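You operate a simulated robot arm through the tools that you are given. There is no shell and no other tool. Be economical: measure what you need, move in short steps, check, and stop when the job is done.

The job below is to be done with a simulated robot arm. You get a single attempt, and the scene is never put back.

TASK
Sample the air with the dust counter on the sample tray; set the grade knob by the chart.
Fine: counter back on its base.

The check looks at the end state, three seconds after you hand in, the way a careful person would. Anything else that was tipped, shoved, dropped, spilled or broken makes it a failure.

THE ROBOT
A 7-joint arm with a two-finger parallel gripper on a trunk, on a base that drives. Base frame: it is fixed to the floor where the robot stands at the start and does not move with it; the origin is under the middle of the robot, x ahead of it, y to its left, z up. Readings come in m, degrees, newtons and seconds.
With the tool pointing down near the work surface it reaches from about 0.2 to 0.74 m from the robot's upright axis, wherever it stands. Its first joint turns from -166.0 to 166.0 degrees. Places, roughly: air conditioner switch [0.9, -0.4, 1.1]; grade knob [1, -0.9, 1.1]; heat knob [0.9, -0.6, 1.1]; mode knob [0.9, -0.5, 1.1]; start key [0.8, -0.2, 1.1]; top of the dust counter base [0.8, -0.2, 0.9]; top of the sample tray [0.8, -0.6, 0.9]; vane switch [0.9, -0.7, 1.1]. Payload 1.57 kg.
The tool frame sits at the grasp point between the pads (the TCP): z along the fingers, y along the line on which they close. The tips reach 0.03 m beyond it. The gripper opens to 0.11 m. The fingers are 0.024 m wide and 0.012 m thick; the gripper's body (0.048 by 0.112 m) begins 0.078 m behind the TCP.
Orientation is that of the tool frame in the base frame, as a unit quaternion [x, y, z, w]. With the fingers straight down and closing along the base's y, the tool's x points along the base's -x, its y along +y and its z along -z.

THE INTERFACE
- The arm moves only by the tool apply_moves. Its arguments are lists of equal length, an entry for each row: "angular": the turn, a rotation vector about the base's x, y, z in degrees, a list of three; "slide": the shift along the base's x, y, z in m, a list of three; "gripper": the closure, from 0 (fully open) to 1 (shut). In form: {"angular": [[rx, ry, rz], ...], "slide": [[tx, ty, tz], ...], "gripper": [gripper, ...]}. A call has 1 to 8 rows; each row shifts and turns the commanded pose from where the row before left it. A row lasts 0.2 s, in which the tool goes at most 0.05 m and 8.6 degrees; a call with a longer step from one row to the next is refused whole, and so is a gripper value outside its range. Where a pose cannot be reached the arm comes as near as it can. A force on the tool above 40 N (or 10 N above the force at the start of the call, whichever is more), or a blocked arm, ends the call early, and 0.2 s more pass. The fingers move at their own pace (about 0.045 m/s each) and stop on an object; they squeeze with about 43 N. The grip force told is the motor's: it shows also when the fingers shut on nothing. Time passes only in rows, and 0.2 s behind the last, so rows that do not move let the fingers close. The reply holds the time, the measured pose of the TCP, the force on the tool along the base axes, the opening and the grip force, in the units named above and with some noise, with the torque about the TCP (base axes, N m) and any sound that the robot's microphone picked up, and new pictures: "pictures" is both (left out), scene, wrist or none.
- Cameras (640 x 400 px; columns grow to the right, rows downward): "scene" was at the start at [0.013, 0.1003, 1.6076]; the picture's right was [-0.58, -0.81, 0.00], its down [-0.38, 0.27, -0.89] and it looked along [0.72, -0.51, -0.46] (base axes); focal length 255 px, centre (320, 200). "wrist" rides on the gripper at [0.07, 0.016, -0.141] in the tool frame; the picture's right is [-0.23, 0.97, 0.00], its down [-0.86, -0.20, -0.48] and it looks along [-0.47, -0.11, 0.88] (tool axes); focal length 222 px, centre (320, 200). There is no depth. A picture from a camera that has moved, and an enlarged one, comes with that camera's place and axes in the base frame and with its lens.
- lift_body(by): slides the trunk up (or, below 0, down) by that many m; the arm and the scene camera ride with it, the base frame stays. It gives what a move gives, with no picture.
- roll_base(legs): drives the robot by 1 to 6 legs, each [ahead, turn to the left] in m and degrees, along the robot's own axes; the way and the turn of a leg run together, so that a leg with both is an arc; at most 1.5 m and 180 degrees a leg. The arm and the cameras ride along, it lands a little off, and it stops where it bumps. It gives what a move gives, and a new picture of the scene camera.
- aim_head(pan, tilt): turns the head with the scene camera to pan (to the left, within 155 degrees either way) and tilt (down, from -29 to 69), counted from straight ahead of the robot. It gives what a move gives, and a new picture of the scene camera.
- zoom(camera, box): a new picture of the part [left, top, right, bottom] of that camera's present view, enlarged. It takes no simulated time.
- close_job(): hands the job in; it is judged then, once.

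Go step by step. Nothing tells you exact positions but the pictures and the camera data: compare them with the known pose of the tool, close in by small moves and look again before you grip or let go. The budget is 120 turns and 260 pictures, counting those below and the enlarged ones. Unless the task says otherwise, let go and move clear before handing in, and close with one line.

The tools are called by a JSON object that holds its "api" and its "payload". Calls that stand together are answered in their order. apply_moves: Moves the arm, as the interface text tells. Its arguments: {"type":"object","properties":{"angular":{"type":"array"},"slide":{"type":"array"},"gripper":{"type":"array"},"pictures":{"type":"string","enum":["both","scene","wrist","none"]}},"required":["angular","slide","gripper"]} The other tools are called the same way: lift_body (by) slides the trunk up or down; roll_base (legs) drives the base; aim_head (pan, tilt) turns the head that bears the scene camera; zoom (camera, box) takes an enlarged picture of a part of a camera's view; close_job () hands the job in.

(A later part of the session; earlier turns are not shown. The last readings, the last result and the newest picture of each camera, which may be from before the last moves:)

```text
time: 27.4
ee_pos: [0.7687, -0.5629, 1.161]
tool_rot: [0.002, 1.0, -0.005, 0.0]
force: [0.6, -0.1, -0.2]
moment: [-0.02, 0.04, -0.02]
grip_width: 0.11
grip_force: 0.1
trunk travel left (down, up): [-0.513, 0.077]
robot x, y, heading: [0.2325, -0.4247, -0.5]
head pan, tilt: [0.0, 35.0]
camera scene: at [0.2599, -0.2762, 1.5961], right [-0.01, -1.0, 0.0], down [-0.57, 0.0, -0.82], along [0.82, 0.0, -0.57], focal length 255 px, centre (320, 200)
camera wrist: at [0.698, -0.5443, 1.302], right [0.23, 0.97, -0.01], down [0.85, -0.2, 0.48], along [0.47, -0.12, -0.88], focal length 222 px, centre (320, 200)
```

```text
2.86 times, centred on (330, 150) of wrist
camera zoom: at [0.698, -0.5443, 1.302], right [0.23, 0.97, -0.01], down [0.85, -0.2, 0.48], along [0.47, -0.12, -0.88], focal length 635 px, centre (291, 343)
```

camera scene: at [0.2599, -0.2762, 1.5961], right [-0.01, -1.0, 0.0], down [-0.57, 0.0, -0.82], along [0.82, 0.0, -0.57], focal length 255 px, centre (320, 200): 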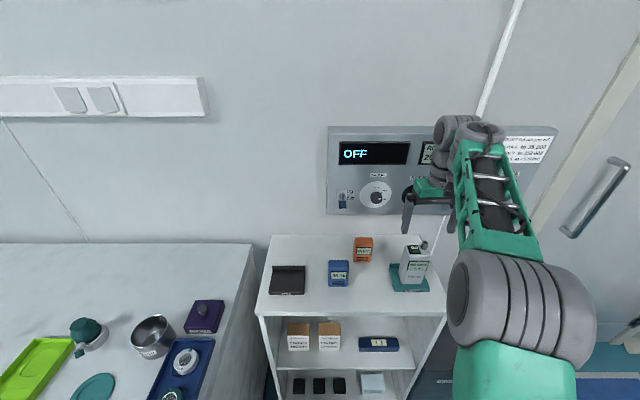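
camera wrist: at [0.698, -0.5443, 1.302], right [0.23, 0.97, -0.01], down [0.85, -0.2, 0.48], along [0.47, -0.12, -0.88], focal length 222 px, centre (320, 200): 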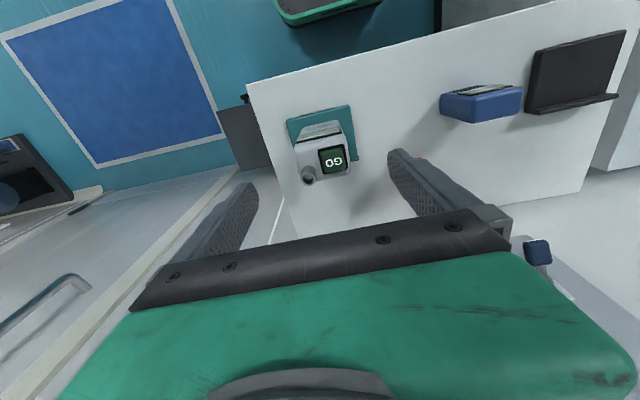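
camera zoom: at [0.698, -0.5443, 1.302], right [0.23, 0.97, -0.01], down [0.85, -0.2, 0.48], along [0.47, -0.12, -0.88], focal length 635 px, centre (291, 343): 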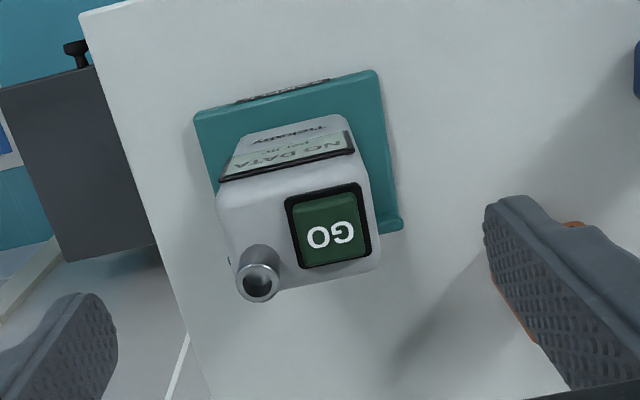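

Counter sits on the tray. Next, close the fingers, centre them over GO at about (0.771, −0.551) and approach.

{"api": "apply_moves", "payload": {"angular": [[0, 0, 0], [0, 0, 0], [0, 0, 0], [0, 0, 0], [0, 0, 0], [0, 0, 0], [0, 0, 0], [0, 0, 0]], "slide": [[0.002, 0.012, 0], [0, 0, 0], [0, 0, 0], [0, 0, 0], [0, 0, 0], [0, 0, 0], [0, 0, -0.015], [0, 0, -0.015]], "gripper": [0.5, 1, 1, 1, 1, 1, 1, 1]}}

{"api": "zoom", "payload": {"camera": "scene", "box": [370, 190, 450, 300]}}

{"api": "zoom", "payload": {"camera": "wrist", "box": [270, 120, 390, 220]}}

```text
time: 29.2
ee_pos: [0.7704, -0.5511, 1.1299]
tool_rot: [0.002, 1.0, -0.006, 0.001]
force: [0.5, 0.8, 0.5]
moment: [0.03, -0.01, 0.02]
grip_width: 0.0
grip_force: 21.0
trunk travel left (down, up): [-0.513, 0.077]
robot x, y, heading: [0.2322, -0.4287, -0.4]
head pan, tilt: [0.0, 35.0]
camera scene: at [0.2601, -0.2763, 1.5962], right [-0.01, -1.0, 0.0], down [-0.57, 0.0, -0.82], along [0.82, 0.0, -0.57], focal length 255 px, centre (320, 200)
camera wrist: at [0.7006, -0.5326, 1.2719], right [0.23, 0.97, -0.01], down [0.85, -0.2, 0.48], along [0.47, -0.12, -0.88], focal length 222 px, centre (320, 200)
```

scene: 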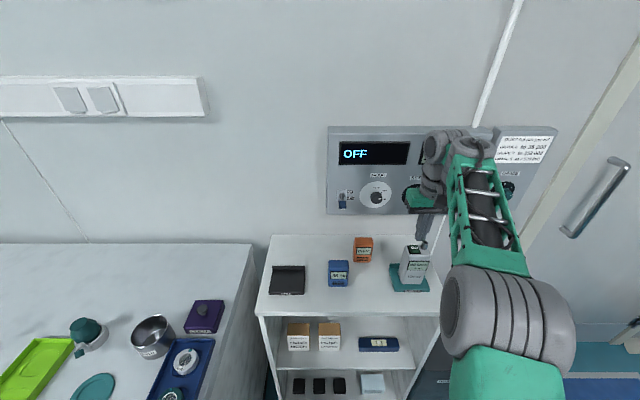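
wrist: 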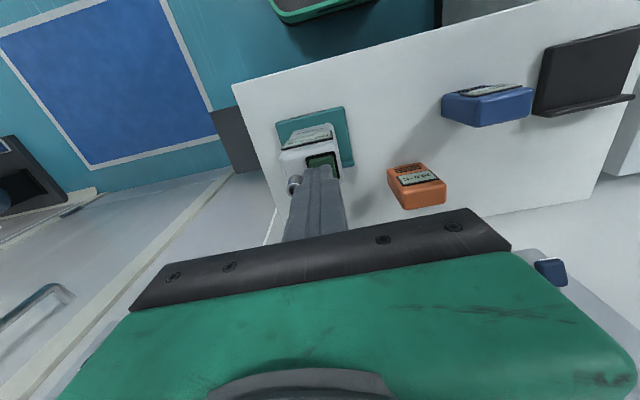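

```text
3.64 times, centred on (410, 245) of scene
camera zoom: at [0.2601, -0.2763, 1.5962], right [-0.01, -1.0, 0.0], down [-0.57, 0.0, -0.82], along [0.82, 0.0, -0.57], focal length 928 px, centre (-7, 36)
```

zoom: 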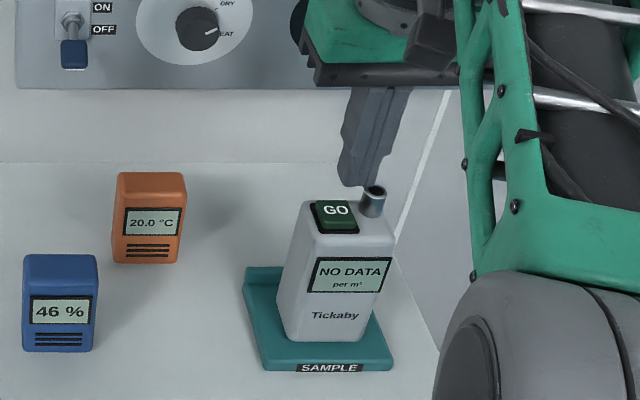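

```text
4.00 times, centred on (330, 170) of wrist
camera zoom: at [0.7006, -0.5326, 1.2719], right [0.23, 0.97, -0.01], down [0.85, -0.2, 0.48], along [0.47, -0.12, -0.88], focal length 888 px, centre (280, 320)
```

zoom: 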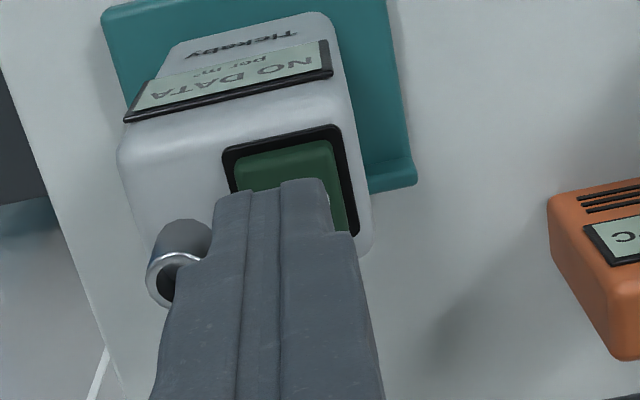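

Fingers nearly centred; 3 mm to the left, then pressing down gently.

{"api": "apply_moves", "payload": {"angular": [[0, 0, 0], [0, 0, 0], [0, 0, 0], [0, 0, 0]], "slide": [[-0.001, 0.003, -0.004], [0, 0, -0.004], [0, 0, -0.003], [0, 0, -0.002]], "gripper": [1, 1, 1, 1]}}

{"api": "zoom", "payload": {"camera": "scene", "box": [370, 190, 450, 300]}}

```text
time: 30.2
ee_pos: [0.7698, -0.5471, 1.1172]
tool_rot: [0.003, 1.0, -0.005, 0.001]
force: [0.1, -0.2, 0.1]
moment: [-0.01, 0.01, 0.01]
grip_width: 0.0003
grip_force: 21.5
trunk travel left (down, up): [-0.513, 0.077]
robot x, y, heading: [0.2306, -0.4324, -0.6]
head pan, tilt: [0.0, 35.0]
camera scene: at [0.2601, -0.2762, 1.5962], right [-0.01, -1.0, 0.0], down [-0.57, 0.0, -0.82], along [0.82, 0.0, -0.57], focal length 255 px, centre (320, 200)
camera wrist: at [0.6996, -0.5292, 1.2592], right [0.23, 0.97, -0.01], down [0.85, -0.2, 0.48], along [0.47, -0.12, -0.88], focal length 222 px, centre (320, 200)
```

scene: 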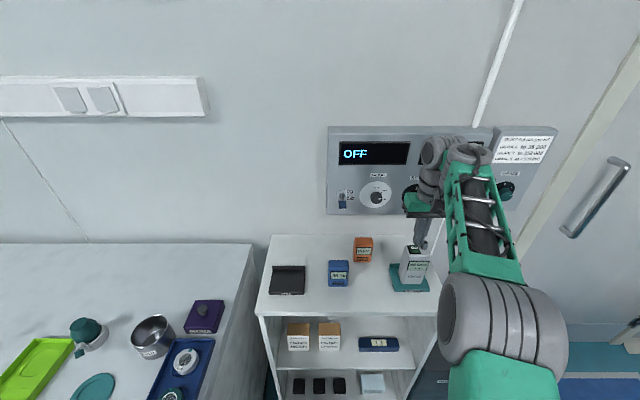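
wrist: 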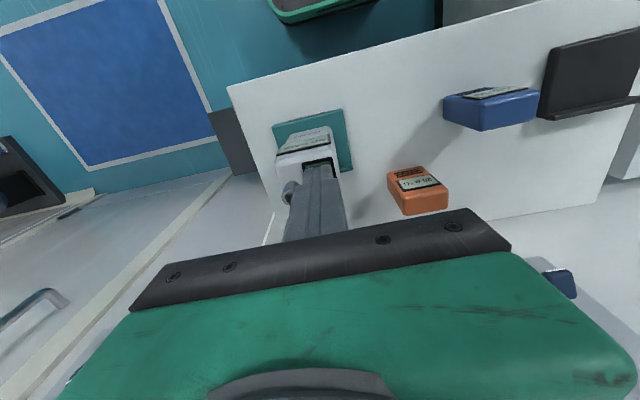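

```text
3.64 times, centred on (410, 245) of scene
camera zoom: at [0.2601, -0.2762, 1.5962], right [-0.01, -1.0, 0.0], down [-0.57, 0.0, -0.82], along [0.82, 0.0, -0.57], focal length 928 px, centre (-7, 36)
```

zoom: 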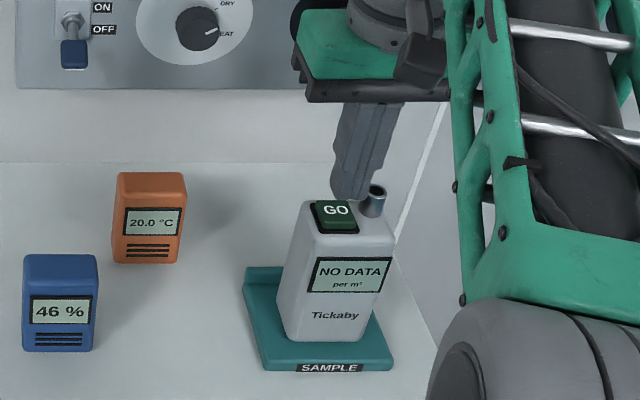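

{"api": "zoom", "payload": {"camera": "wrist", "box": [280, 120, 360, 190]}}

{"api": "zoom", "payload": {"camera": "scene", "box": [390, 220, 440, 270]}}

```text
5.71 times, centred on (320, 155) of wrist
camera zoom: at [0.6996, -0.5292, 1.2592], right [0.23, 0.97, -0.01], down [0.85, -0.2, 0.48], along [0.47, -0.12, -0.88], focal length 1269 px, centre (320, 457)
```

zoom: 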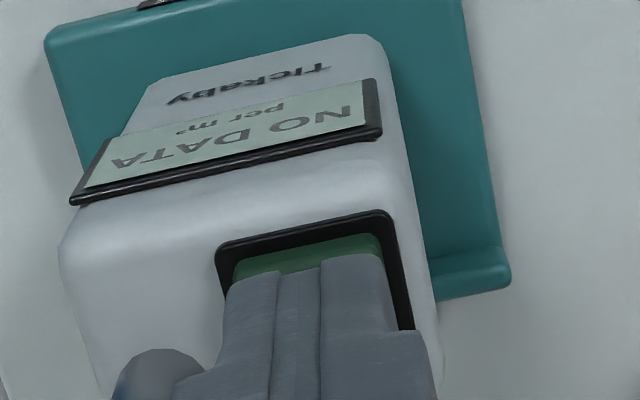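

```text
8.00 times, centred on (415, 245) of scene
camera zoom: at [0.2601, -0.2762, 1.5962], right [-0.01, -1.0, 0.0], down [-0.57, 0.0, -0.82], along [0.82, 0.0, -0.57], focal length 2041 px, centre (-440, -160)
```

zoom: 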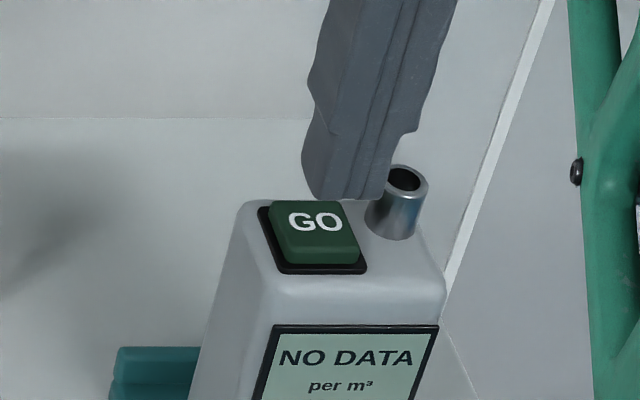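

The tip is still above the button, probably by 1.5–3 cm, possibly slightly short in x. I'll descend 10 mm more and recheck.

{"api": "apply_moves", "payload": {"angular": [[0, 0, 0], [0, 0, 0], [0, 0, 0]], "slide": [[0.003, 0, -0.004], [0, 0, -0.003], [0, 0, -0.003]], "gripper": [1, 1, 1], "pictures": "none"}}

{"api": "zoom", "payload": {"camera": "wrist", "box": [280, 120, 360, 190]}}

{"api": "zoom", "payload": {"camera": "scene", "box": [390, 220, 440, 270]}}

```text
time: 31.0
ee_pos: [0.7733, -0.5477, 1.107]
tool_rot: [0.003, 1.0, -0.006, 0.0]
force: [-0.3, -0.6, -0.3]
moment: [-0.03, 0.01, -0.04]
grip_width: 0.0
grip_force: 21.6
trunk travel left (down, up): [-0.513, 0.077]
robot x, y, heading: [0.2324, -0.4278, -0.4]
head pan, tilt: [0.0, 35.0]
```

```text
5.71 times, centred on (320, 155) of wrist
camera zoom: at [0.7031, -0.5294, 1.2485], right [0.23, 0.97, -0.01], down [0.85, -0.2, 0.48], along [0.47, -0.12, -0.88], focal length 1269 px, centre (320, 457)
```

zoom: 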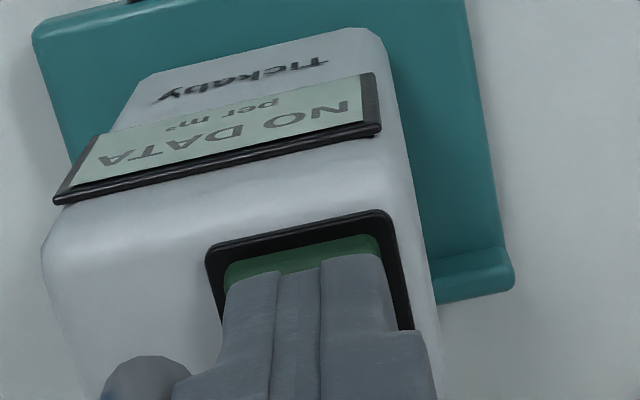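

```text
8.00 times, centred on (415, 245) of scene
camera zoom: at [0.26, -0.2762, 1.5962], right [-0.01, -1.0, 0.0], down [-0.57, 0.0, -0.82], along [0.82, 0.0, -0.57], focal length 2041 px, centre (-440, -160)
```

zoom: 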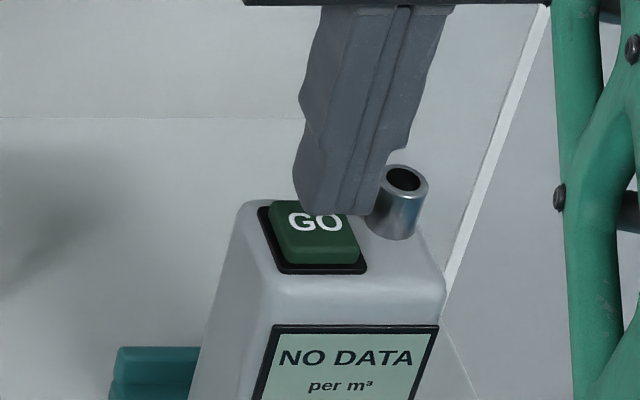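

Converging well; going down further in small steps with force watch.

{"api": "apply_moves", "payload": {"angular": [[0, 0, 0], [0, 0, 0], [0, 0, 0]], "slide": [[0.001, 0.001, -0.003], [0, 0, -0.003], [0, 0, -0.002]], "gripper": [1, 1, 1], "pictures": "none"}}

{"api": "zoom", "payload": {"camera": "wrist", "box": [280, 120, 360, 190]}}

{"api": "zoom", "payload": {"camera": "scene", "box": [390, 220, 440, 270]}}

```text
time: 31.8
ee_pos: [0.7759, -0.5461, 1.0988]
tool_rot: [0.004, 1.0, -0.005, 0.001]
force: [0.3, -0.3, 0.2]
moment: [-0.02, -0.02, -0.01]
grip_width: 0.0
grip_force: 21.7
trunk travel left (down, up): [-0.513, 0.077]
robot x, y, heading: [0.2298, -0.4278, 0.0]
head pan, tilt: [0.0, 35.0]
```

```text
5.71 times, centred on (320, 155) of wrist
camera zoom: at [0.7045, -0.529, 1.2405], right [0.23, 0.97, -0.01], down [0.85, -0.2, 0.48], along [0.47, -0.12, -0.88], focal length 1269 px, centre (320, 457)
```

zoom: 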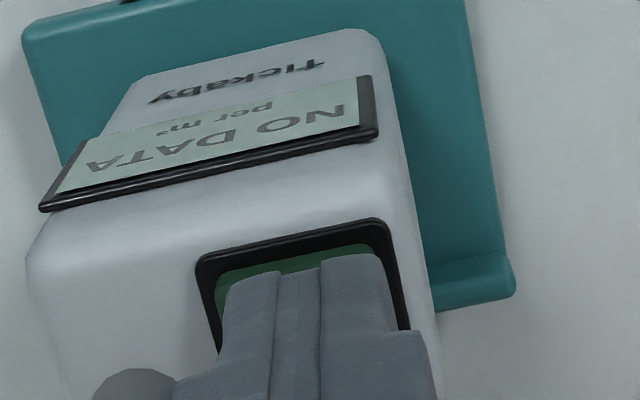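

```text
8.00 times, centred on (415, 245) of scene
camera zoom: at [0.2601, -0.2762, 1.5962], right [-0.01, -1.0, 0.0], down [-0.57, 0.0, -0.82], along [0.82, 0.0, -0.57], focal length 2041 px, centre (-440, -160)
```

zoom: 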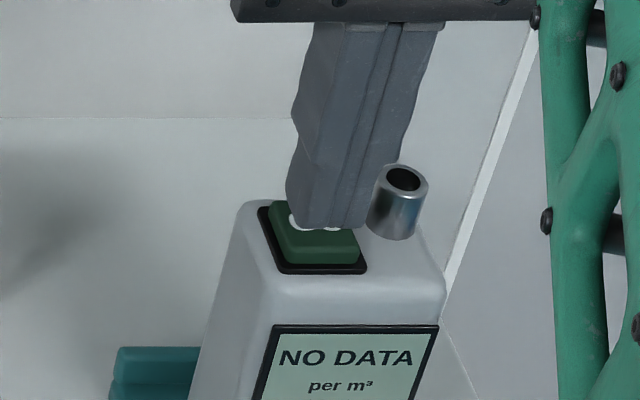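

{"api": "apply_moves", "payload": {"angular": [[0, 0, 0], [0, 0, 0], [0, 0, 0]], "slide": [[0, -0.001, -0.002], [0, 0, -0.002], [0, 0, -0.001]], "gripper": [1, 1, 1], "pictures": "none"}}

{"api": "zoom", "payload": {"camera": "scene", "box": [390, 220, 440, 270]}}

```text
time: 32.6
ee_pos: [0.7747, -0.5469, 1.0938]
tool_rot: [0.003, 1.0, -0.005, 0.0]
force: [-0.7, -0.9, 0.8]
moment: [0.03, 0.01, 0.03]
grip_width: 0.0
grip_force: 21.7
trunk travel left (down, up): [-0.513, 0.077]
robot x, y, heading: [0.238, -0.4273, -0.1]
head pan, tilt: [0.0, 35.0]
```

```text
8.00 times, centred on (415, 245) of scene
camera zoom: at [0.26, -0.2762, 1.5962], right [-0.01, -1.0, 0.0], down [-0.57, 0.0, -0.82], along [0.82, 0.0, -0.57], focal length 2041 px, centre (-440, -160)
```

zoom: 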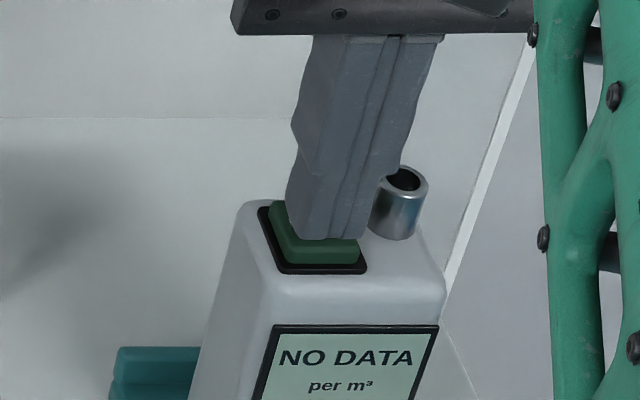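

{"api": "apply_moves", "payload": {"angular": [[0, 0, 0], [0, 0, 0], [0, 0, 0], [0, 0, 0]], "slide": [[0, 0.002, 0], [0, 0, -0.002], [0, 0, -0.001], [0, 0, -0.001]], "gripper": [1, 1, 1, 1], "pictures": "none"}}

{"api": "zoom", "payload": {"camera": "scene", "box": [390, 220, 440, 270]}}

```text
time: 33.6
ee_pos: [0.7751, -0.5456, 1.0894]
tool_rot: [0.003, 1.0, -0.006, 0.001]
force: [0.3, 0.9, 0.5]
moment: [0.03, -0.01, 0.01]
grip_width: 0.0
grip_force: 21.2
trunk travel left (down, up): [-0.513, 0.077]
robot x, y, heading: [0.2322, -0.431, -0.4]
head pan, tilt: [0.0, 35.0]
```

```text
8.00 times, centred on (415, 245) of scene
camera zoom: at [0.26, -0.2762, 1.5962], right [-0.01, -1.0, 0.0], down [-0.57, 0.0, -0.82], along [0.82, 0.0, -0.57], focal length 2041 px, centre (-440, -160)
```

zoom: 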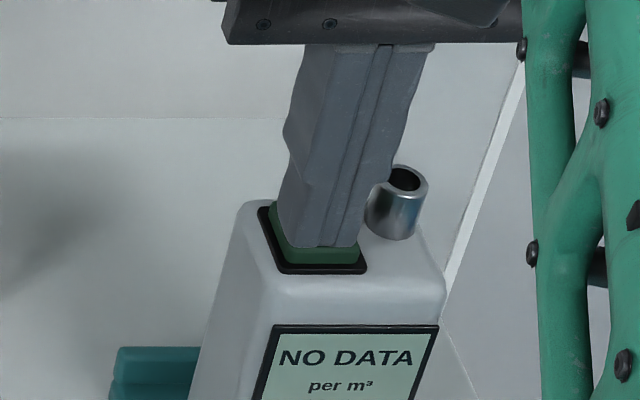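

Tip is right over the key. Pressing in 1 mm steps.

{"api": "apply_moves", "payload": {"angular": [[0, 0, 0], [0, 0, 0], [0, 0, 0]], "slide": [[0, 0, -0.001], [0, 0, -0.001], [0, 0, -0.001]], "gripper": [1, 1, 1], "pictures": "none"}}

{"api": "zoom", "payload": {"camera": "scene", "box": [390, 220, 440, 270]}}

```text
time: 34.4
ee_pos: [0.7749, -0.5448, 1.0875]
tool_rot: [0.002, 1.0, -0.005, 0.001]
force: [-0.2, -0.2, -0.2]
moment: [0.0, 0.02, 0.0]
grip_width: 0.0
grip_force: 21.7
trunk travel left (down, up): [-0.513, 0.077]
robot x, y, heading: [0.2303, -0.4267, -0.2]
head pan, tilt: [0.0, 35.0]
```

```text
8.00 times, centred on (415, 245) of scene
camera zoom: at [0.26, -0.2762, 1.5962], right [-0.01, -1.0, 0.0], down [-0.57, 0.0, -0.82], along [0.82, 0.0, -0.57], focal length 2041 px, centre (-440, -160)
```

zoom: 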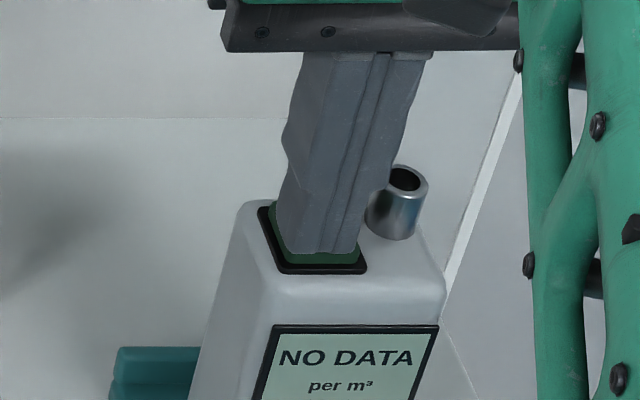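

{"api": "apply_moves", "payload": {"angular": [[0, 0, 0], [0, 0, 0], [0, 0, 0]], "slide": [[0, 0, -0.001], [0, 0, -0.001], [0, 0, -0.001]], "gripper": [1, 1, 1], "pictures": "none"}}

{"api": "zoom", "payload": {"camera": "scene", "box": [380, 220, 440, 280]}}

{"api": "zoom", "payload": {"camera": "wrist", "box": [280, 120, 360, 190]}}

```text
time: 35.2
ee_pos: [0.7734, -0.5453, 1.0855]
tool_rot: [0.002, 1.0, -0.005, 0.001]
force: [-0.8, 0.0, 0.4]
moment: [0.01, -0.03, 0.0]
grip_width: 0.0002
grip_force: 21.1
trunk travel left (down, up): [-0.513, 0.077]
robot x, y, heading: [0.2309, -0.4282, -0.1]
head pan, tilt: [0.0, 35.0]
```

```text
6.67 times, centred on (410, 250) of scene
camera zoom: at [0.26, -0.2763, 1.5962], right [-0.01, -1.0, 0.0], down [-0.57, 0.0, -0.82], along [0.82, 0.0, -0.57], focal length 1701 px, centre (-280, -133)
```

zoom: 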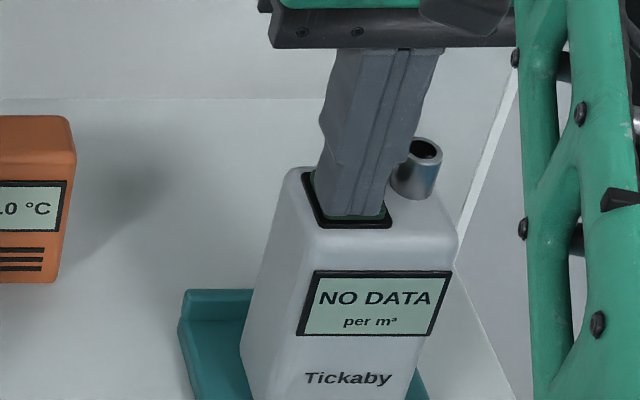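

```text
5.71 times, centred on (320, 155) of wrist
camera zoom: at [0.7036, -0.5273, 1.2263], right [0.23, 0.97, -0.01], down [0.85, -0.2, 0.48], along [0.47, -0.12, -0.88], focal length 1269 px, centre (320, 457)
```

zoom: 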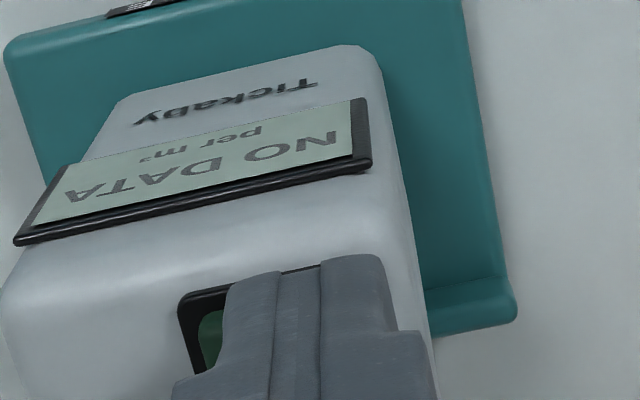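

The tip is about 3 mm too far left of the key; I correct and press on.

{"api": "apply_moves", "payload": {"angular": [[0, 0, 0], [0, 0, 0], [0, 0, 0], [0, 0, 0]], "slide": [[0.001, -0.0025, 0], [0, 0, -0.001], [0, 0, -0.001], [0, 0, -0.001]], "gripper": [1, 1, 1, 1], "pictures": "none"}}

{"api": "zoom", "payload": {"camera": "wrist", "box": [280, 120, 360, 190]}}

{"api": "zoom", "payload": {"camera": "scene", "box": [380, 220, 440, 280]}}

```text
time: 36.2
ee_pos: [0.7751, -0.5492, 1.0836]
tool_rot: [0.002, 1.0, -0.006, 0.002]
force: [1.0, 0.2, 2.3]
moment: [0.03, 0.01, 0.0]
grip_width: 0.0
grip_force: 21.8
trunk travel left (down, up): [-0.513, 0.077]
robot x, y, heading: [0.2298, -0.4307, -0.3]
head pan, tilt: [0.0, 35.0]
heard: click
```

```text
5.71 times, centred on (320, 155) of wrist
camera zoom: at [0.7046, -0.53, 1.2241], right [0.23, 0.97, -0.01], down [0.85, -0.2, 0.48], along [0.47, -0.12, -0.88], focal length 1269 px, centre (320, 457)
```

zoom: 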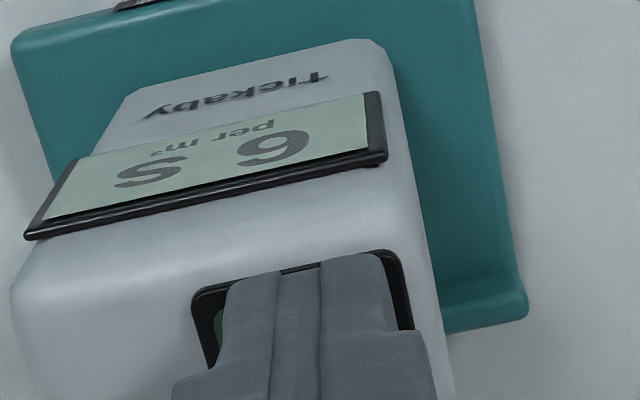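

```text
6.67 times, centred on (410, 250) of scene
camera zoom: at [0.2598, -0.2761, 1.5962], right [-0.01, -1.0, 0.0], down [-0.57, 0.0, -0.82], along [0.82, 0.0, -0.57], focal length 1701 px, centre (-280, -133)
```

zoom: 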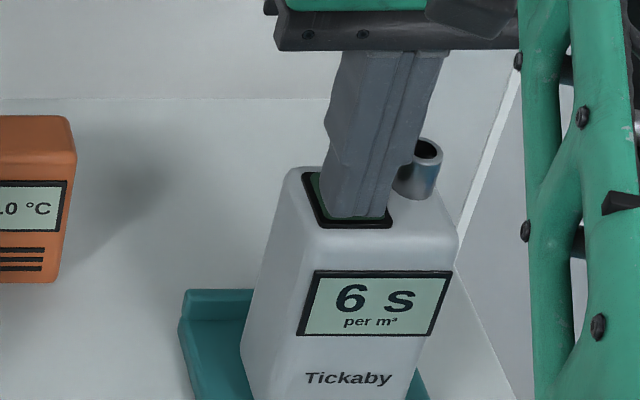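

Click heard and it counts down "6 s". I raise straight up and wait it out.

{"api": "apply_moves", "payload": {"angular": [[0, 0, 0], [0, 0, 0], [0, 0, 0], [0, 0, 0], [0, 0, 0], [0, 0, 0], [0, 0, 0], [0, 0, 0]], "slide": [[0, 0, 0.01], [0, 0, 0.03], [0, 0, 0.035], [0, 0, 0], [0, 0, 0], [0, 0, 0], [0, 0, 0], [0, 0, 0]], "gripper": [1, 1, 1, 1, 0.5, 0, 0, 0], "pictures": "none"}}

{"api": "apply_moves", "payload": {"angular": [[0, 0, 0], [0, 0, 0], [0, 0, 0], [0, 0, 0], [0, 0, 0], [0, 0, 0], [0, 0, 0], [0, 0, 0]], "slide": [[0, 0, 0], [0, 0, 0], [0, 0, 0], [0, 0, 0], [0, 0, 0], [0, 0, 0], [0, 0, 0], [0, 0, 0]], "gripper": [0, 0, 0, 0, 0, 0, 0, 0], "pictures": "none"}}

{"api": "apply_moves", "payload": {"angular": [[0, 0, 0], [0, 0, 0], [0, 0, 0], [0, 0, 0], [0, 0, 0], [0, 0, 0], [0, 0, 0], [0, 0, 0]], "slide": [[0, 0, 0], [0, 0, 0], [0, 0, 0], [0, 0, 0], [0, 0, 0], [0, 0, 0], [0, 0, 0], [0, 0, 0]], "gripper": [0, 0, 0, 0, 0, 0, 0, 0], "pictures": "none"}}

{"api": "apply_moves", "payload": {"angular": [[0, 0, 0], [0, 0, 0], [0, 0, 0], [0, 0, 0], [0, 0, 0], [0, 0, 0], [0, 0, 0], [0, 0, 0]], "slide": [[0, 0, 0], [0, 0, 0], [0, 0, 0], [0, 0, 0], [0, 0, 0], [0, 0, 0], [0, 0, 0], [0, 0, 0]], "gripper": [0, 0, 0, 0, 0, 0, 0, 0]}}

{"api": "zoom", "payload": {"camera": "scene", "box": [370, 210, 450, 300]}}

```text
time: 38.0
ee_pos: [0.7737, -0.5471, 1.157]
tool_rot: [0.003, 1.0, -0.005, 0.001]
force: [0.4, 0.0, 0.1]
moment: [-0.03, 0.03, -0.01]
grip_width: 0.0841
grip_force: 0.0
trunk travel left (down, up): [-0.513, 0.077]
robot x, y, heading: [0.2327, -0.4307, -0.3]
head pan, tilt: [0.0, 35.0]
```

```text
time: 39.8
ee_pos: [0.7729, -0.5476, 1.1582]
tool_rot: [0.002, 1.0, -0.006, 0.001]
force: [-0.8, -0.7, 0.4]
moment: [-0.02, 0.01, 0.01]
grip_width: 0.1099
grip_force: 0.0
trunk travel left (down, up): [-0.513, 0.077]
robot x, y, heading: [0.2328, -0.4305, -0.1]
head pan, tilt: [0.0, 35.0]
```

```text
time: 41.6
ee_pos: [0.7723, -0.5464, 1.1573]
tool_rot: [0.003, 1.0, -0.005, 0.001]
force: [0.5, 0.6, -0.5]
moment: [0.0, 0.02, 0.0]
grip_width: 0.1098
grip_force: 0.1
trunk travel left (down, up): [-0.513, 0.077]
robot x, y, heading: [0.2366, -0.4279, -0.3]
head pan, tilt: [0.0, 35.0]
```

```text
time: 43.4
ee_pos: [0.7739, -0.5457, 1.1574]
tool_rot: [0.002, 1.0, -0.005, 0.001]
force: [0.3, 0.5, 0.1]
moment: [0.0, -0.03, -0.01]
grip_width: 0.11
grip_force: 0.1
trunk travel left (down, up): [-0.513, 0.077]
robot x, y, heading: [0.2318, -0.429, -0.3]
head pan, tilt: [0.0, 35.0]
camera scene: at [0.26, -0.2762, 1.5962], right [-0.01, -1.0, 0.0], down [-0.57, 0.0, -0.82], along [0.82, 0.0, -0.57], focal length 255 px, centre (320, 200)
camera wrist: at [0.7028, -0.5291, 1.2989], right [0.23, 0.97, -0.01], down [0.85, -0.2, 0.48], along [0.47, -0.12, -0.88], focal length 222 px, centre (320, 200)
```

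scene: 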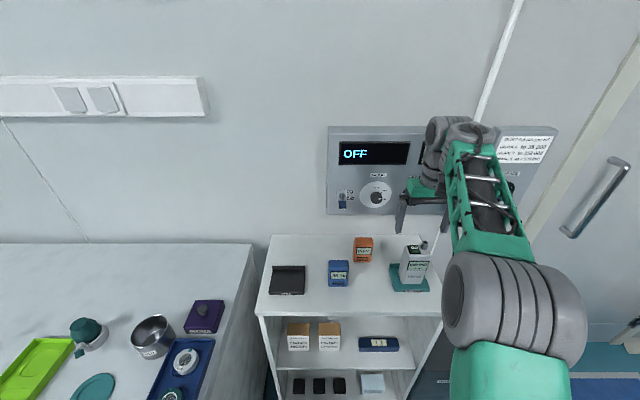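
wrist: 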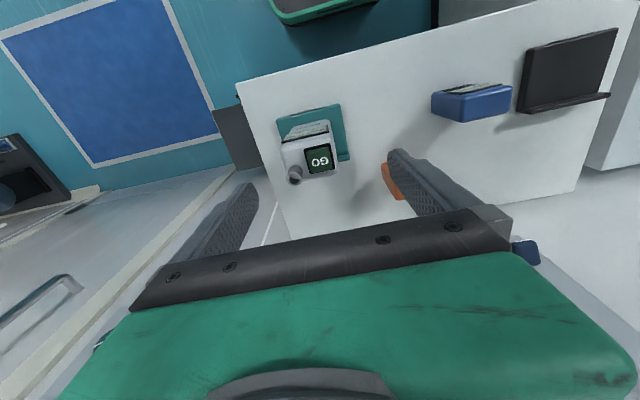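

```text
4.44 times, centred on (410, 255) of scene
camera zoom: at [0.26, -0.2762, 1.5962], right [-0.01, -1.0, 0.0], down [-0.57, 0.0, -0.82], along [0.82, 0.0, -0.57], focal length 1134 px, centre (-80, -44)
```

zoom: 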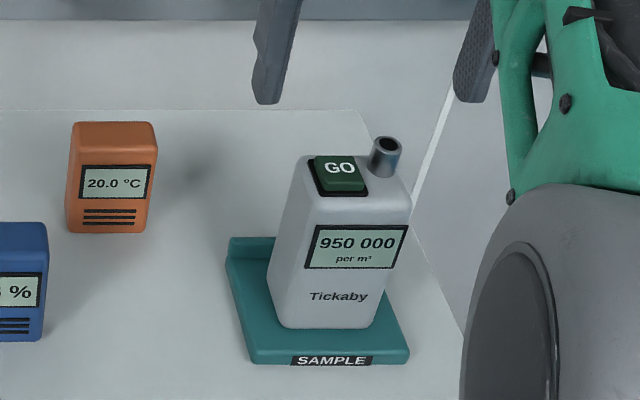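

Reading is 950 000 per m³ → above 352 000, within 3 520 000 → GRADE 8. Now I regrasp the counter to take it back.

{"api": "apply_moves", "payload": {"angular": [[0, 0, 0], [0, 0, 0], [0, 0, 0], [0, 0, 0]], "slide": [[-0.003, -0.015, 0], [0, 0, -0.035], [0, 0, -0.02], [0, 0, 0]], "gripper": [0, 0, 0, 0]}}

{"api": "zoom", "payload": {"camera": "wrist", "box": [230, 100, 430, 240]}}

```text
time: 44.4
ee_pos: [0.7728, -0.5617, 1.103]
tool_rot: [0.003, 1.0, -0.005, 0.001]
force: [-0.2, 0.2, -0.3]
moment: [0.01, 0.0, 0.01]
grip_width: 0.1101
grip_force: 0.1
trunk travel left (down, up): [-0.513, 0.077]
robot x, y, heading: [0.2341, -0.426, -0.3]
head pan, tilt: [0.0, 35.0]
camera scene: at [0.2601, -0.2762, 1.5962], right [-0.01, -1.0, 0.0], down [-0.57, 0.0, -0.82], along [0.82, 0.0, -0.57], focal length 255 px, centre (320, 200)
camera wrist: at [0.7023, -0.5448, 1.2446], right [0.23, 0.97, -0.01], down [0.85, -0.2, 0.48], along [0.47, -0.12, -0.88], focal length 222 px, centre (320, 200)
```

scene: 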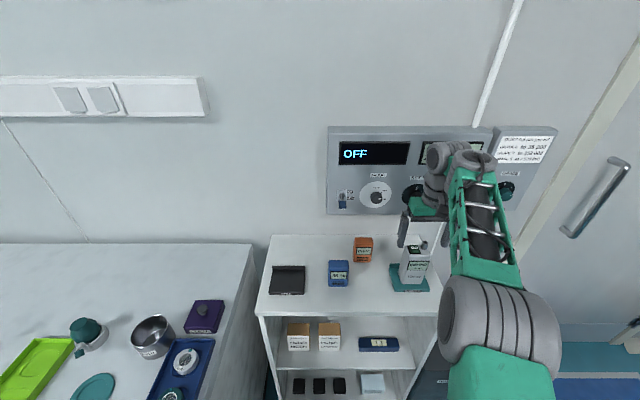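
wrist: 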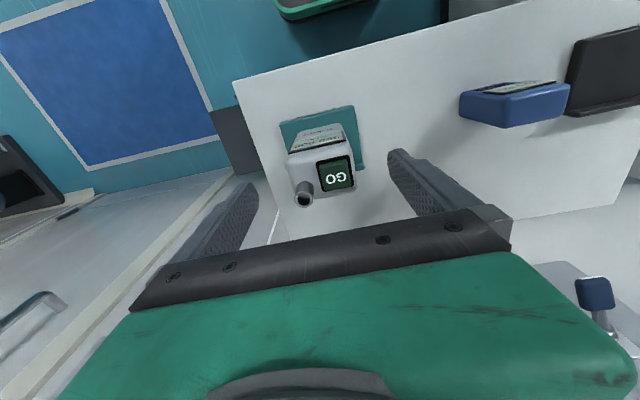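

```text
2.86 times, centred on (330, 170) of wrist
camera zoom: at [0.7023, -0.5448, 1.2446], right [0.23, 0.97, -0.01], down [0.85, -0.2, 0.48], along [0.47, -0.12, -0.88], focal length 635 px, centre (291, 286)
```

zoom: 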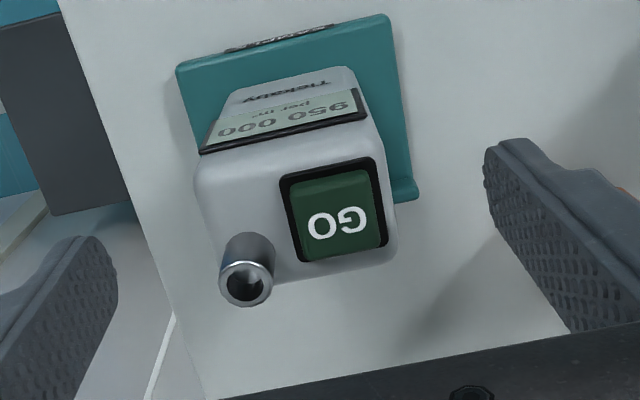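

{"api": "apply_moves", "payload": {"angular": [[0, 0, 0], [0, 0, 0], [0, 0, 0], [0, 0, 0], [0, 0, 0], [0, 0, 0], [0, 0, 0], [0, 0, 0]], "slide": [[-0.002, 0, -0.03], [-0.001, 0, -0.03], [0, 0, 0], [0, 0, 0], [0, 0, 0], [0, 0, 0], [0, 0, 0.02], [0, 0, 0.02]], "gripper": [0, 0, 0.3, 0.5, 0.8, 0.8, 0.8, 0.8]}}

{"api": "zoom", "payload": {"camera": "scene", "box": [350, 190, 470, 310]}}

```text
time: 46.2
ee_pos: [0.7687, -0.5619, 1.08]
tool_rot: [0.002, 1.0, -0.006, 0.0]
force: [0.1, 0.7, -4.8]
moment: [0.0, 0.09, -0.01]
grip_width: 0.066
grip_force: 43.1
trunk travel left (down, up): [-0.513, 0.077]
robot x, y, heading: [0.232, -0.43, -0.2]
head pan, tilt: [0.0, 35.0]
camera scene: at [0.2602, -0.2762, 1.5961], right [-0.01, -1.0, 0.0], down [-0.57, 0.0, -0.82], along [0.82, 0.0, -0.57], focal length 255 px, centre (320, 200)
camera wrist: at [0.6988, -0.5437, 1.2223], right [0.23, 0.97, -0.01], down [0.85, -0.2, 0.48], along [0.47, -0.12, -0.88], focal length 222 px, centre (320, 200)
```

scene: 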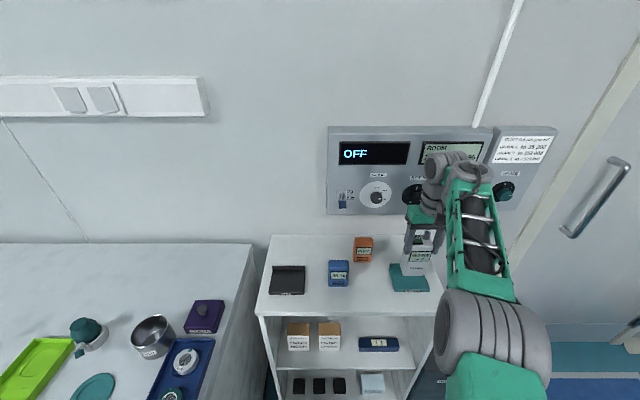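
wrist: 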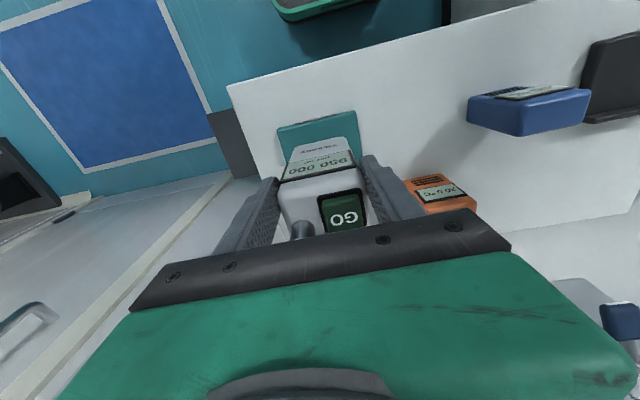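

```text
3.33 times, centred on (410, 250) of scene
camera zoom: at [0.2602, -0.2762, 1.5961], right [-0.01, -1.0, 0.0], down [-0.57, 0.0, -0.82], along [0.82, 0.0, -0.57], focal length 850 px, centre (20, 33)
```

zoom: 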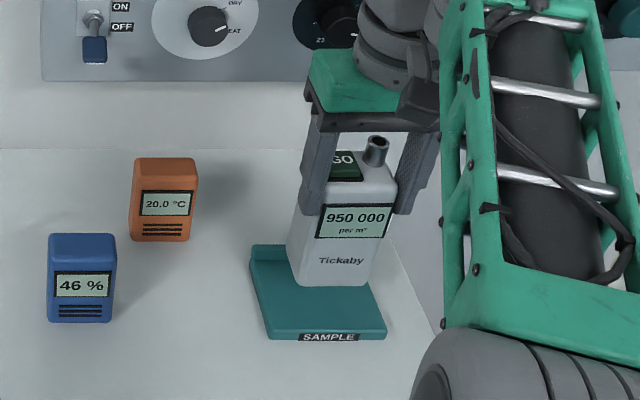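

Holding; reading kept. Carry back along the same path: up, back, left.

{"api": "apply_moves", "payload": {"angular": [[0, 0, 0], [0, 0, 0], [0, 0, 0], [0, 0, 0], [0, 0, 0], [0, 0, 0], [0, 0, 0], [0, 0, 0]], "slide": [[0, 0, 0.045], [0, 0, 0.045], [-0.045, 0, 0], [-0.04, 0.025, 0], [0, 0.048, 0], [0, 0.048, 0], [0, 0.048, 0], [0, 0.048, 0]], "gripper": [0.8, 0.8, 0.8, 0.8, 0.8, 0.8, 0.8, 0.8], "pictures": "none"}}

{"api": "apply_moves", "payload": {"angular": [[0, 0, 0], [0, 0, 0], [0, 0, 0], [0, 0, 0], [0, 0, 0], [0, 0, 0], [0, 0, 0]], "slide": [[0, 0.048, 0], [0, 0.048, 0], [0, 0.048, 0], [0, 0.027, 0], [0.04, 0, 0], [0.038, 0, 0], [0, 0, 0]], "gripper": [0.8, 0.8, 0.8, 0.8, 0.8, 0.8, 0.8]}}

{"api": "zoom", "payload": {"camera": "scene", "box": [220, 190, 360, 300]}}

```text
time: 48.0
ee_pos: [0.6835, -0.3458, 1.1711]
tool_rot: [0.003, 1.0, -0.006, 0.001]
force: [-0.1, 0.1, -3.7]
moment: [-0.01, 0.08, 0.03]
grip_width: 0.0654
grip_force: 43.0
trunk travel left (down, up): [-0.513, 0.077]
robot x, y, heading: [0.2345, -0.4353, -0.2]
head pan, tilt: [0.0, 35.0]
```

```text
time: 49.6
ee_pos: [0.7616, -0.1759, 1.1712]
tool_rot: [0.003, 1.0, -0.006, 0.002]
force: [0.4, 0.0, -4.4]
moment: [0.04, 0.11, -0.01]
grip_width: 0.0658
grip_force: 43.3
trunk travel left (down, up): [-0.513, 0.077]
robot x, y, heading: [0.2337, -0.4277, -0.4]
head pan, tilt: [0.0, 35.0]
camera scene: at [0.2602, -0.2759, 1.5961], right [-0.01, -1.0, 0.0], down [-0.57, 0.0, -0.82], along [0.82, 0.0, -0.57], focal length 255 px, centre (320, 200)
camera wrist: at [0.6909, -0.1579, 1.3133], right [0.23, 0.97, -0.01], down [0.85, -0.2, 0.48], along [0.47, -0.12, -0.88], focal length 222 px, centre (320, 200)
```

scene: 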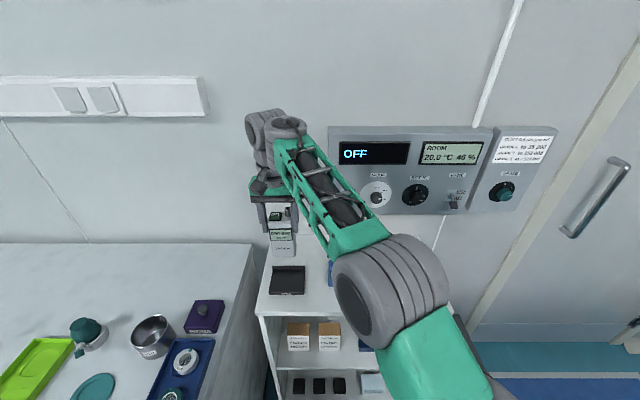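
wrist: 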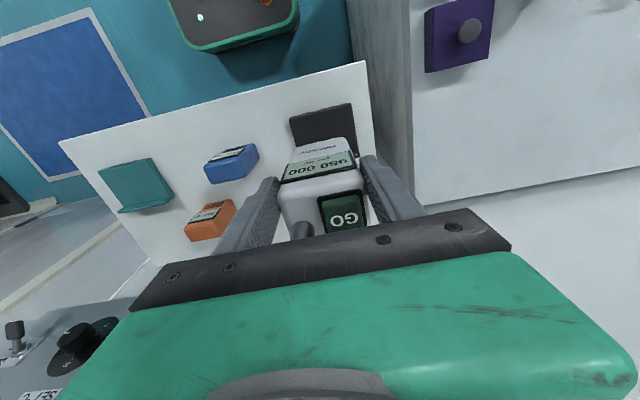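

```text
3.64 times, centred on (290, 245) of scene
camera zoom: at [0.2602, -0.2759, 1.5961], right [-0.01, -1.0, 0.0], down [-0.57, 0.0, -0.82], along [0.82, 0.0, -0.57], focal length 928 px, centre (429, 36)
```

zoom: 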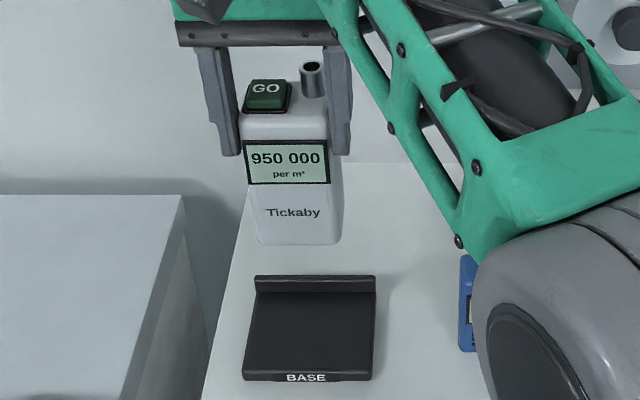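

{"api": "apply_moves", "payload": {"angular": [[0, 0, 0], [0, 0, 0], [0, 0, 0], [0, 0, 0], [0, 0, 0]], "slide": [[0, 0.0025, -0.04], [0, 0, -0.04], [0, 0, -0.03], [0, 0, -0.013], [0, 0, 0]], "gripper": [0.8, 0.8, 0.8, 0.8, 0.8]}}

{"api": "zoom", "payload": {"camera": "scene", "box": [220, 190, 360, 300]}}

```text
time: 50.8
ee_pos: [0.7626, -0.1745, 1.0499]
tool_rot: [0.003, 1.0, -0.005, 0.0]
force: [0.1, -0.2, -4.4]
moment: [0.0, 0.07, -0.03]
grip_width: 0.0655
grip_force: 43.4
trunk travel left (down, up): [-0.513, 0.077]
robot x, y, heading: [0.2329, -0.4324, -0.3]
head pan, tilt: [0.0, 35.0]
camera scene: at [0.2604, -0.2759, 1.5961], right [-0.01, -1.0, 0.0], down [-0.57, 0.0, -0.82], along [0.82, -0.01, -0.57], focal length 255 px, centre (320, 200)
camera wrist: at [0.6922, -0.1563, 1.1911], right [0.23, 0.97, -0.01], down [0.85, -0.2, 0.48], along [0.47, -0.12, -0.88], focal length 222 px, centre (320, 200)
```

scene: 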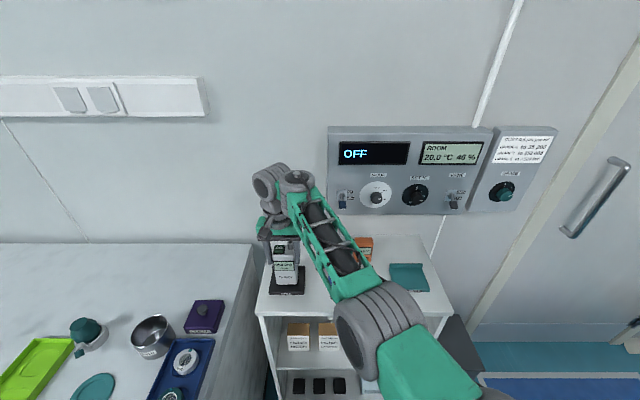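
wrist: 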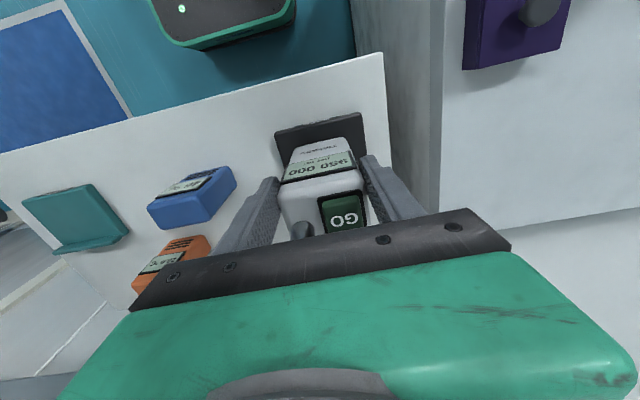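

```text
3.64 times, centred on (290, 245) of scene
camera zoom: at [0.2604, -0.2759, 1.5961], right [-0.01, -1.0, 0.0], down [-0.57, 0.0, -0.82], along [0.82, -0.01, -0.57], focal length 928 px, centre (429, 36)
```

zoom: 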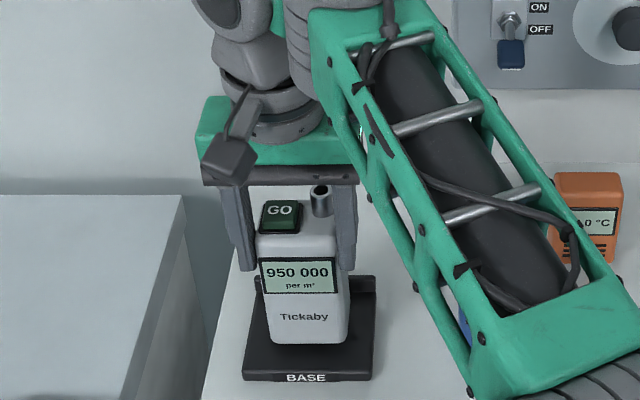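

Matches the original placement. Lowering to contact.

{"api": "apply_moves", "payload": {"angular": [[0, 0, 0], [0, 0, 0], [0, 0, 0], [0, 0, 0]], "slide": [[0, 0.001, -0.003], [0, 0, -0.002], [0, 0, -0.0015], [0, 0, 0]], "gripper": [0.8, 0.8, 0.8, 0.8], "pictures": "none"}}

{"api": "apply_moves", "payload": {"angular": [[0, 0, 0], [0, 0, 0]], "slide": [[0, 0, -0.001], [0, 0, 0]], "gripper": [0.8, 0.8], "pictures": "none"}}

```text
time: 51.8
ee_pos: [0.7619, -0.1722, 1.0419]
tool_rot: [0.003, 1.0, -0.005, 0.0]
force: [0.5, 0.3, -2.3]
moment: [0.05, 0.03, -0.02]
grip_width: 0.0657
grip_force: 43.0
trunk travel left (down, up): [-0.513, 0.077]
robot x, y, heading: [0.2359, -0.4253, -0.4]
head pan, tilt: [0.0, 35.0]
```

```text
time: 52.4
ee_pos: [0.7627, -0.1727, 1.0424]
tool_rot: [0.003, 1.0, -0.005, 0.002]
force: [-0.7, 0.3, 4.9]
moment: [0.24, 0.17, 0.02]
grip_width: 0.0657
grip_force: 43.2
trunk travel left (down, up): [-0.513, 0.077]
robot x, y, heading: [0.2342, -0.4306, -0.5]
head pan, tilt: [0.0, 35.0]
```

It rests on the base. Release and rise.

{"api": "apply_moves", "payload": {"angular": [[0, 0, 0], [0, 0, 0], [0, 0, 0], [0, 0, 0], [0, 0, 0], [0, 0, 0], [0, 0, 0], [0, 0, 0]], "slide": [[0, 0, 0], [0, 0, 0], [0, 0, 0], [0, 0, 0], [0, 0, 0.035], [0, 0, 0.045], [0, 0, 0.045], [0, 0, 0.045]], "gripper": [0.3, 0.1, 0, 0, 0, 0, 0, 0]}}

{"api": "zoom", "payload": {"camera": "scene", "box": [220, 190, 360, 300]}}

{"api": "zoom", "payload": {"camera": "scene", "box": [460, 120, 580, 230]}}

```text
time: 54.2
ee_pos: [0.763, -0.1722, 1.2101]
tool_rot: [0.003, 1.0, -0.005, 0.001]
force: [-0.2, -0.6, -0.4]
moment: [-0.03, 0.0, -0.01]
grip_width: 0.1101
grip_force: 0.2
trunk travel left (down, up): [-0.513, 0.077]
robot x, y, heading: [0.2311, -0.4284, -0.2]
head pan, tilt: [0.0, 35.0]
camera scene: at [0.2601, -0.276, 1.5961], right [-0.01, -1.0, 0.0], down [-0.57, 0.0, -0.82], along [0.82, 0.0, -0.57], focal length 255 px, centre (320, 200)
camera wrist: at [0.6922, -0.1539, 1.3516], right [0.23, 0.97, -0.01], down [0.85, -0.2, 0.48], along [0.47, -0.12, -0.88], focal length 222 px, centre (320, 200)
```

scene: 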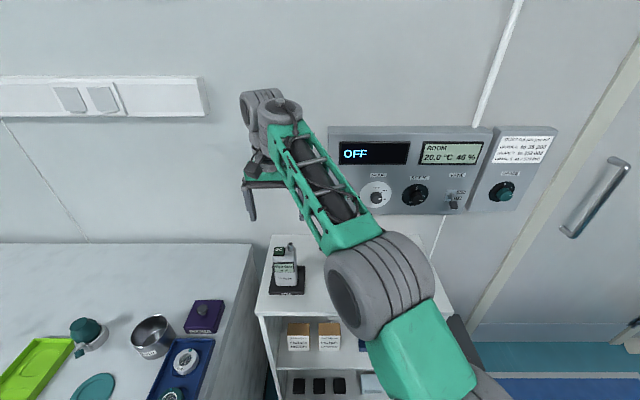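
wrist: 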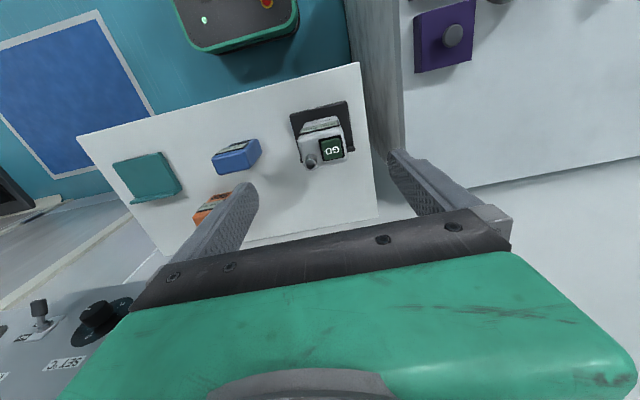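

```text
3.64 times, centred on (290, 245) of scene
camera zoom: at [0.2601, -0.276, 1.5961], right [-0.01, -1.0, 0.0], down [-0.57, 0.0, -0.82], along [0.82, 0.0, -0.57], focal length 928 px, centre (429, 36)
```

zoom: 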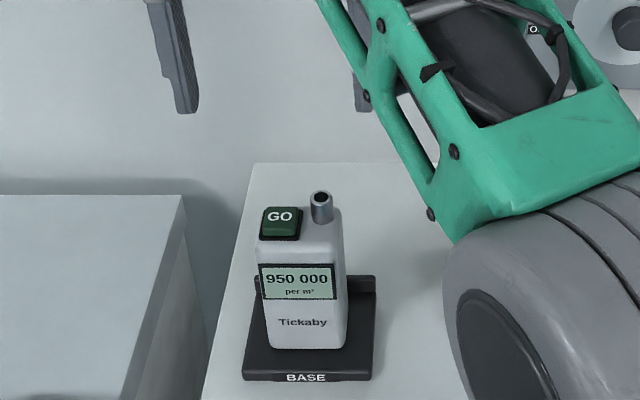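

```text
3.64 times, centred on (520, 175) of scene
camera zoom: at [0.2601, -0.276, 1.5961], right [-0.01, -1.0, 0.0], down [-0.57, 0.0, -0.82], along [0.82, 0.0, -0.57], focal length 928 px, centre (-407, 291)
```

zoom: 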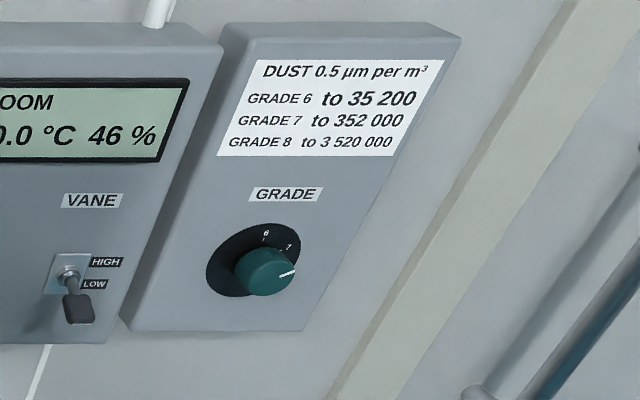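

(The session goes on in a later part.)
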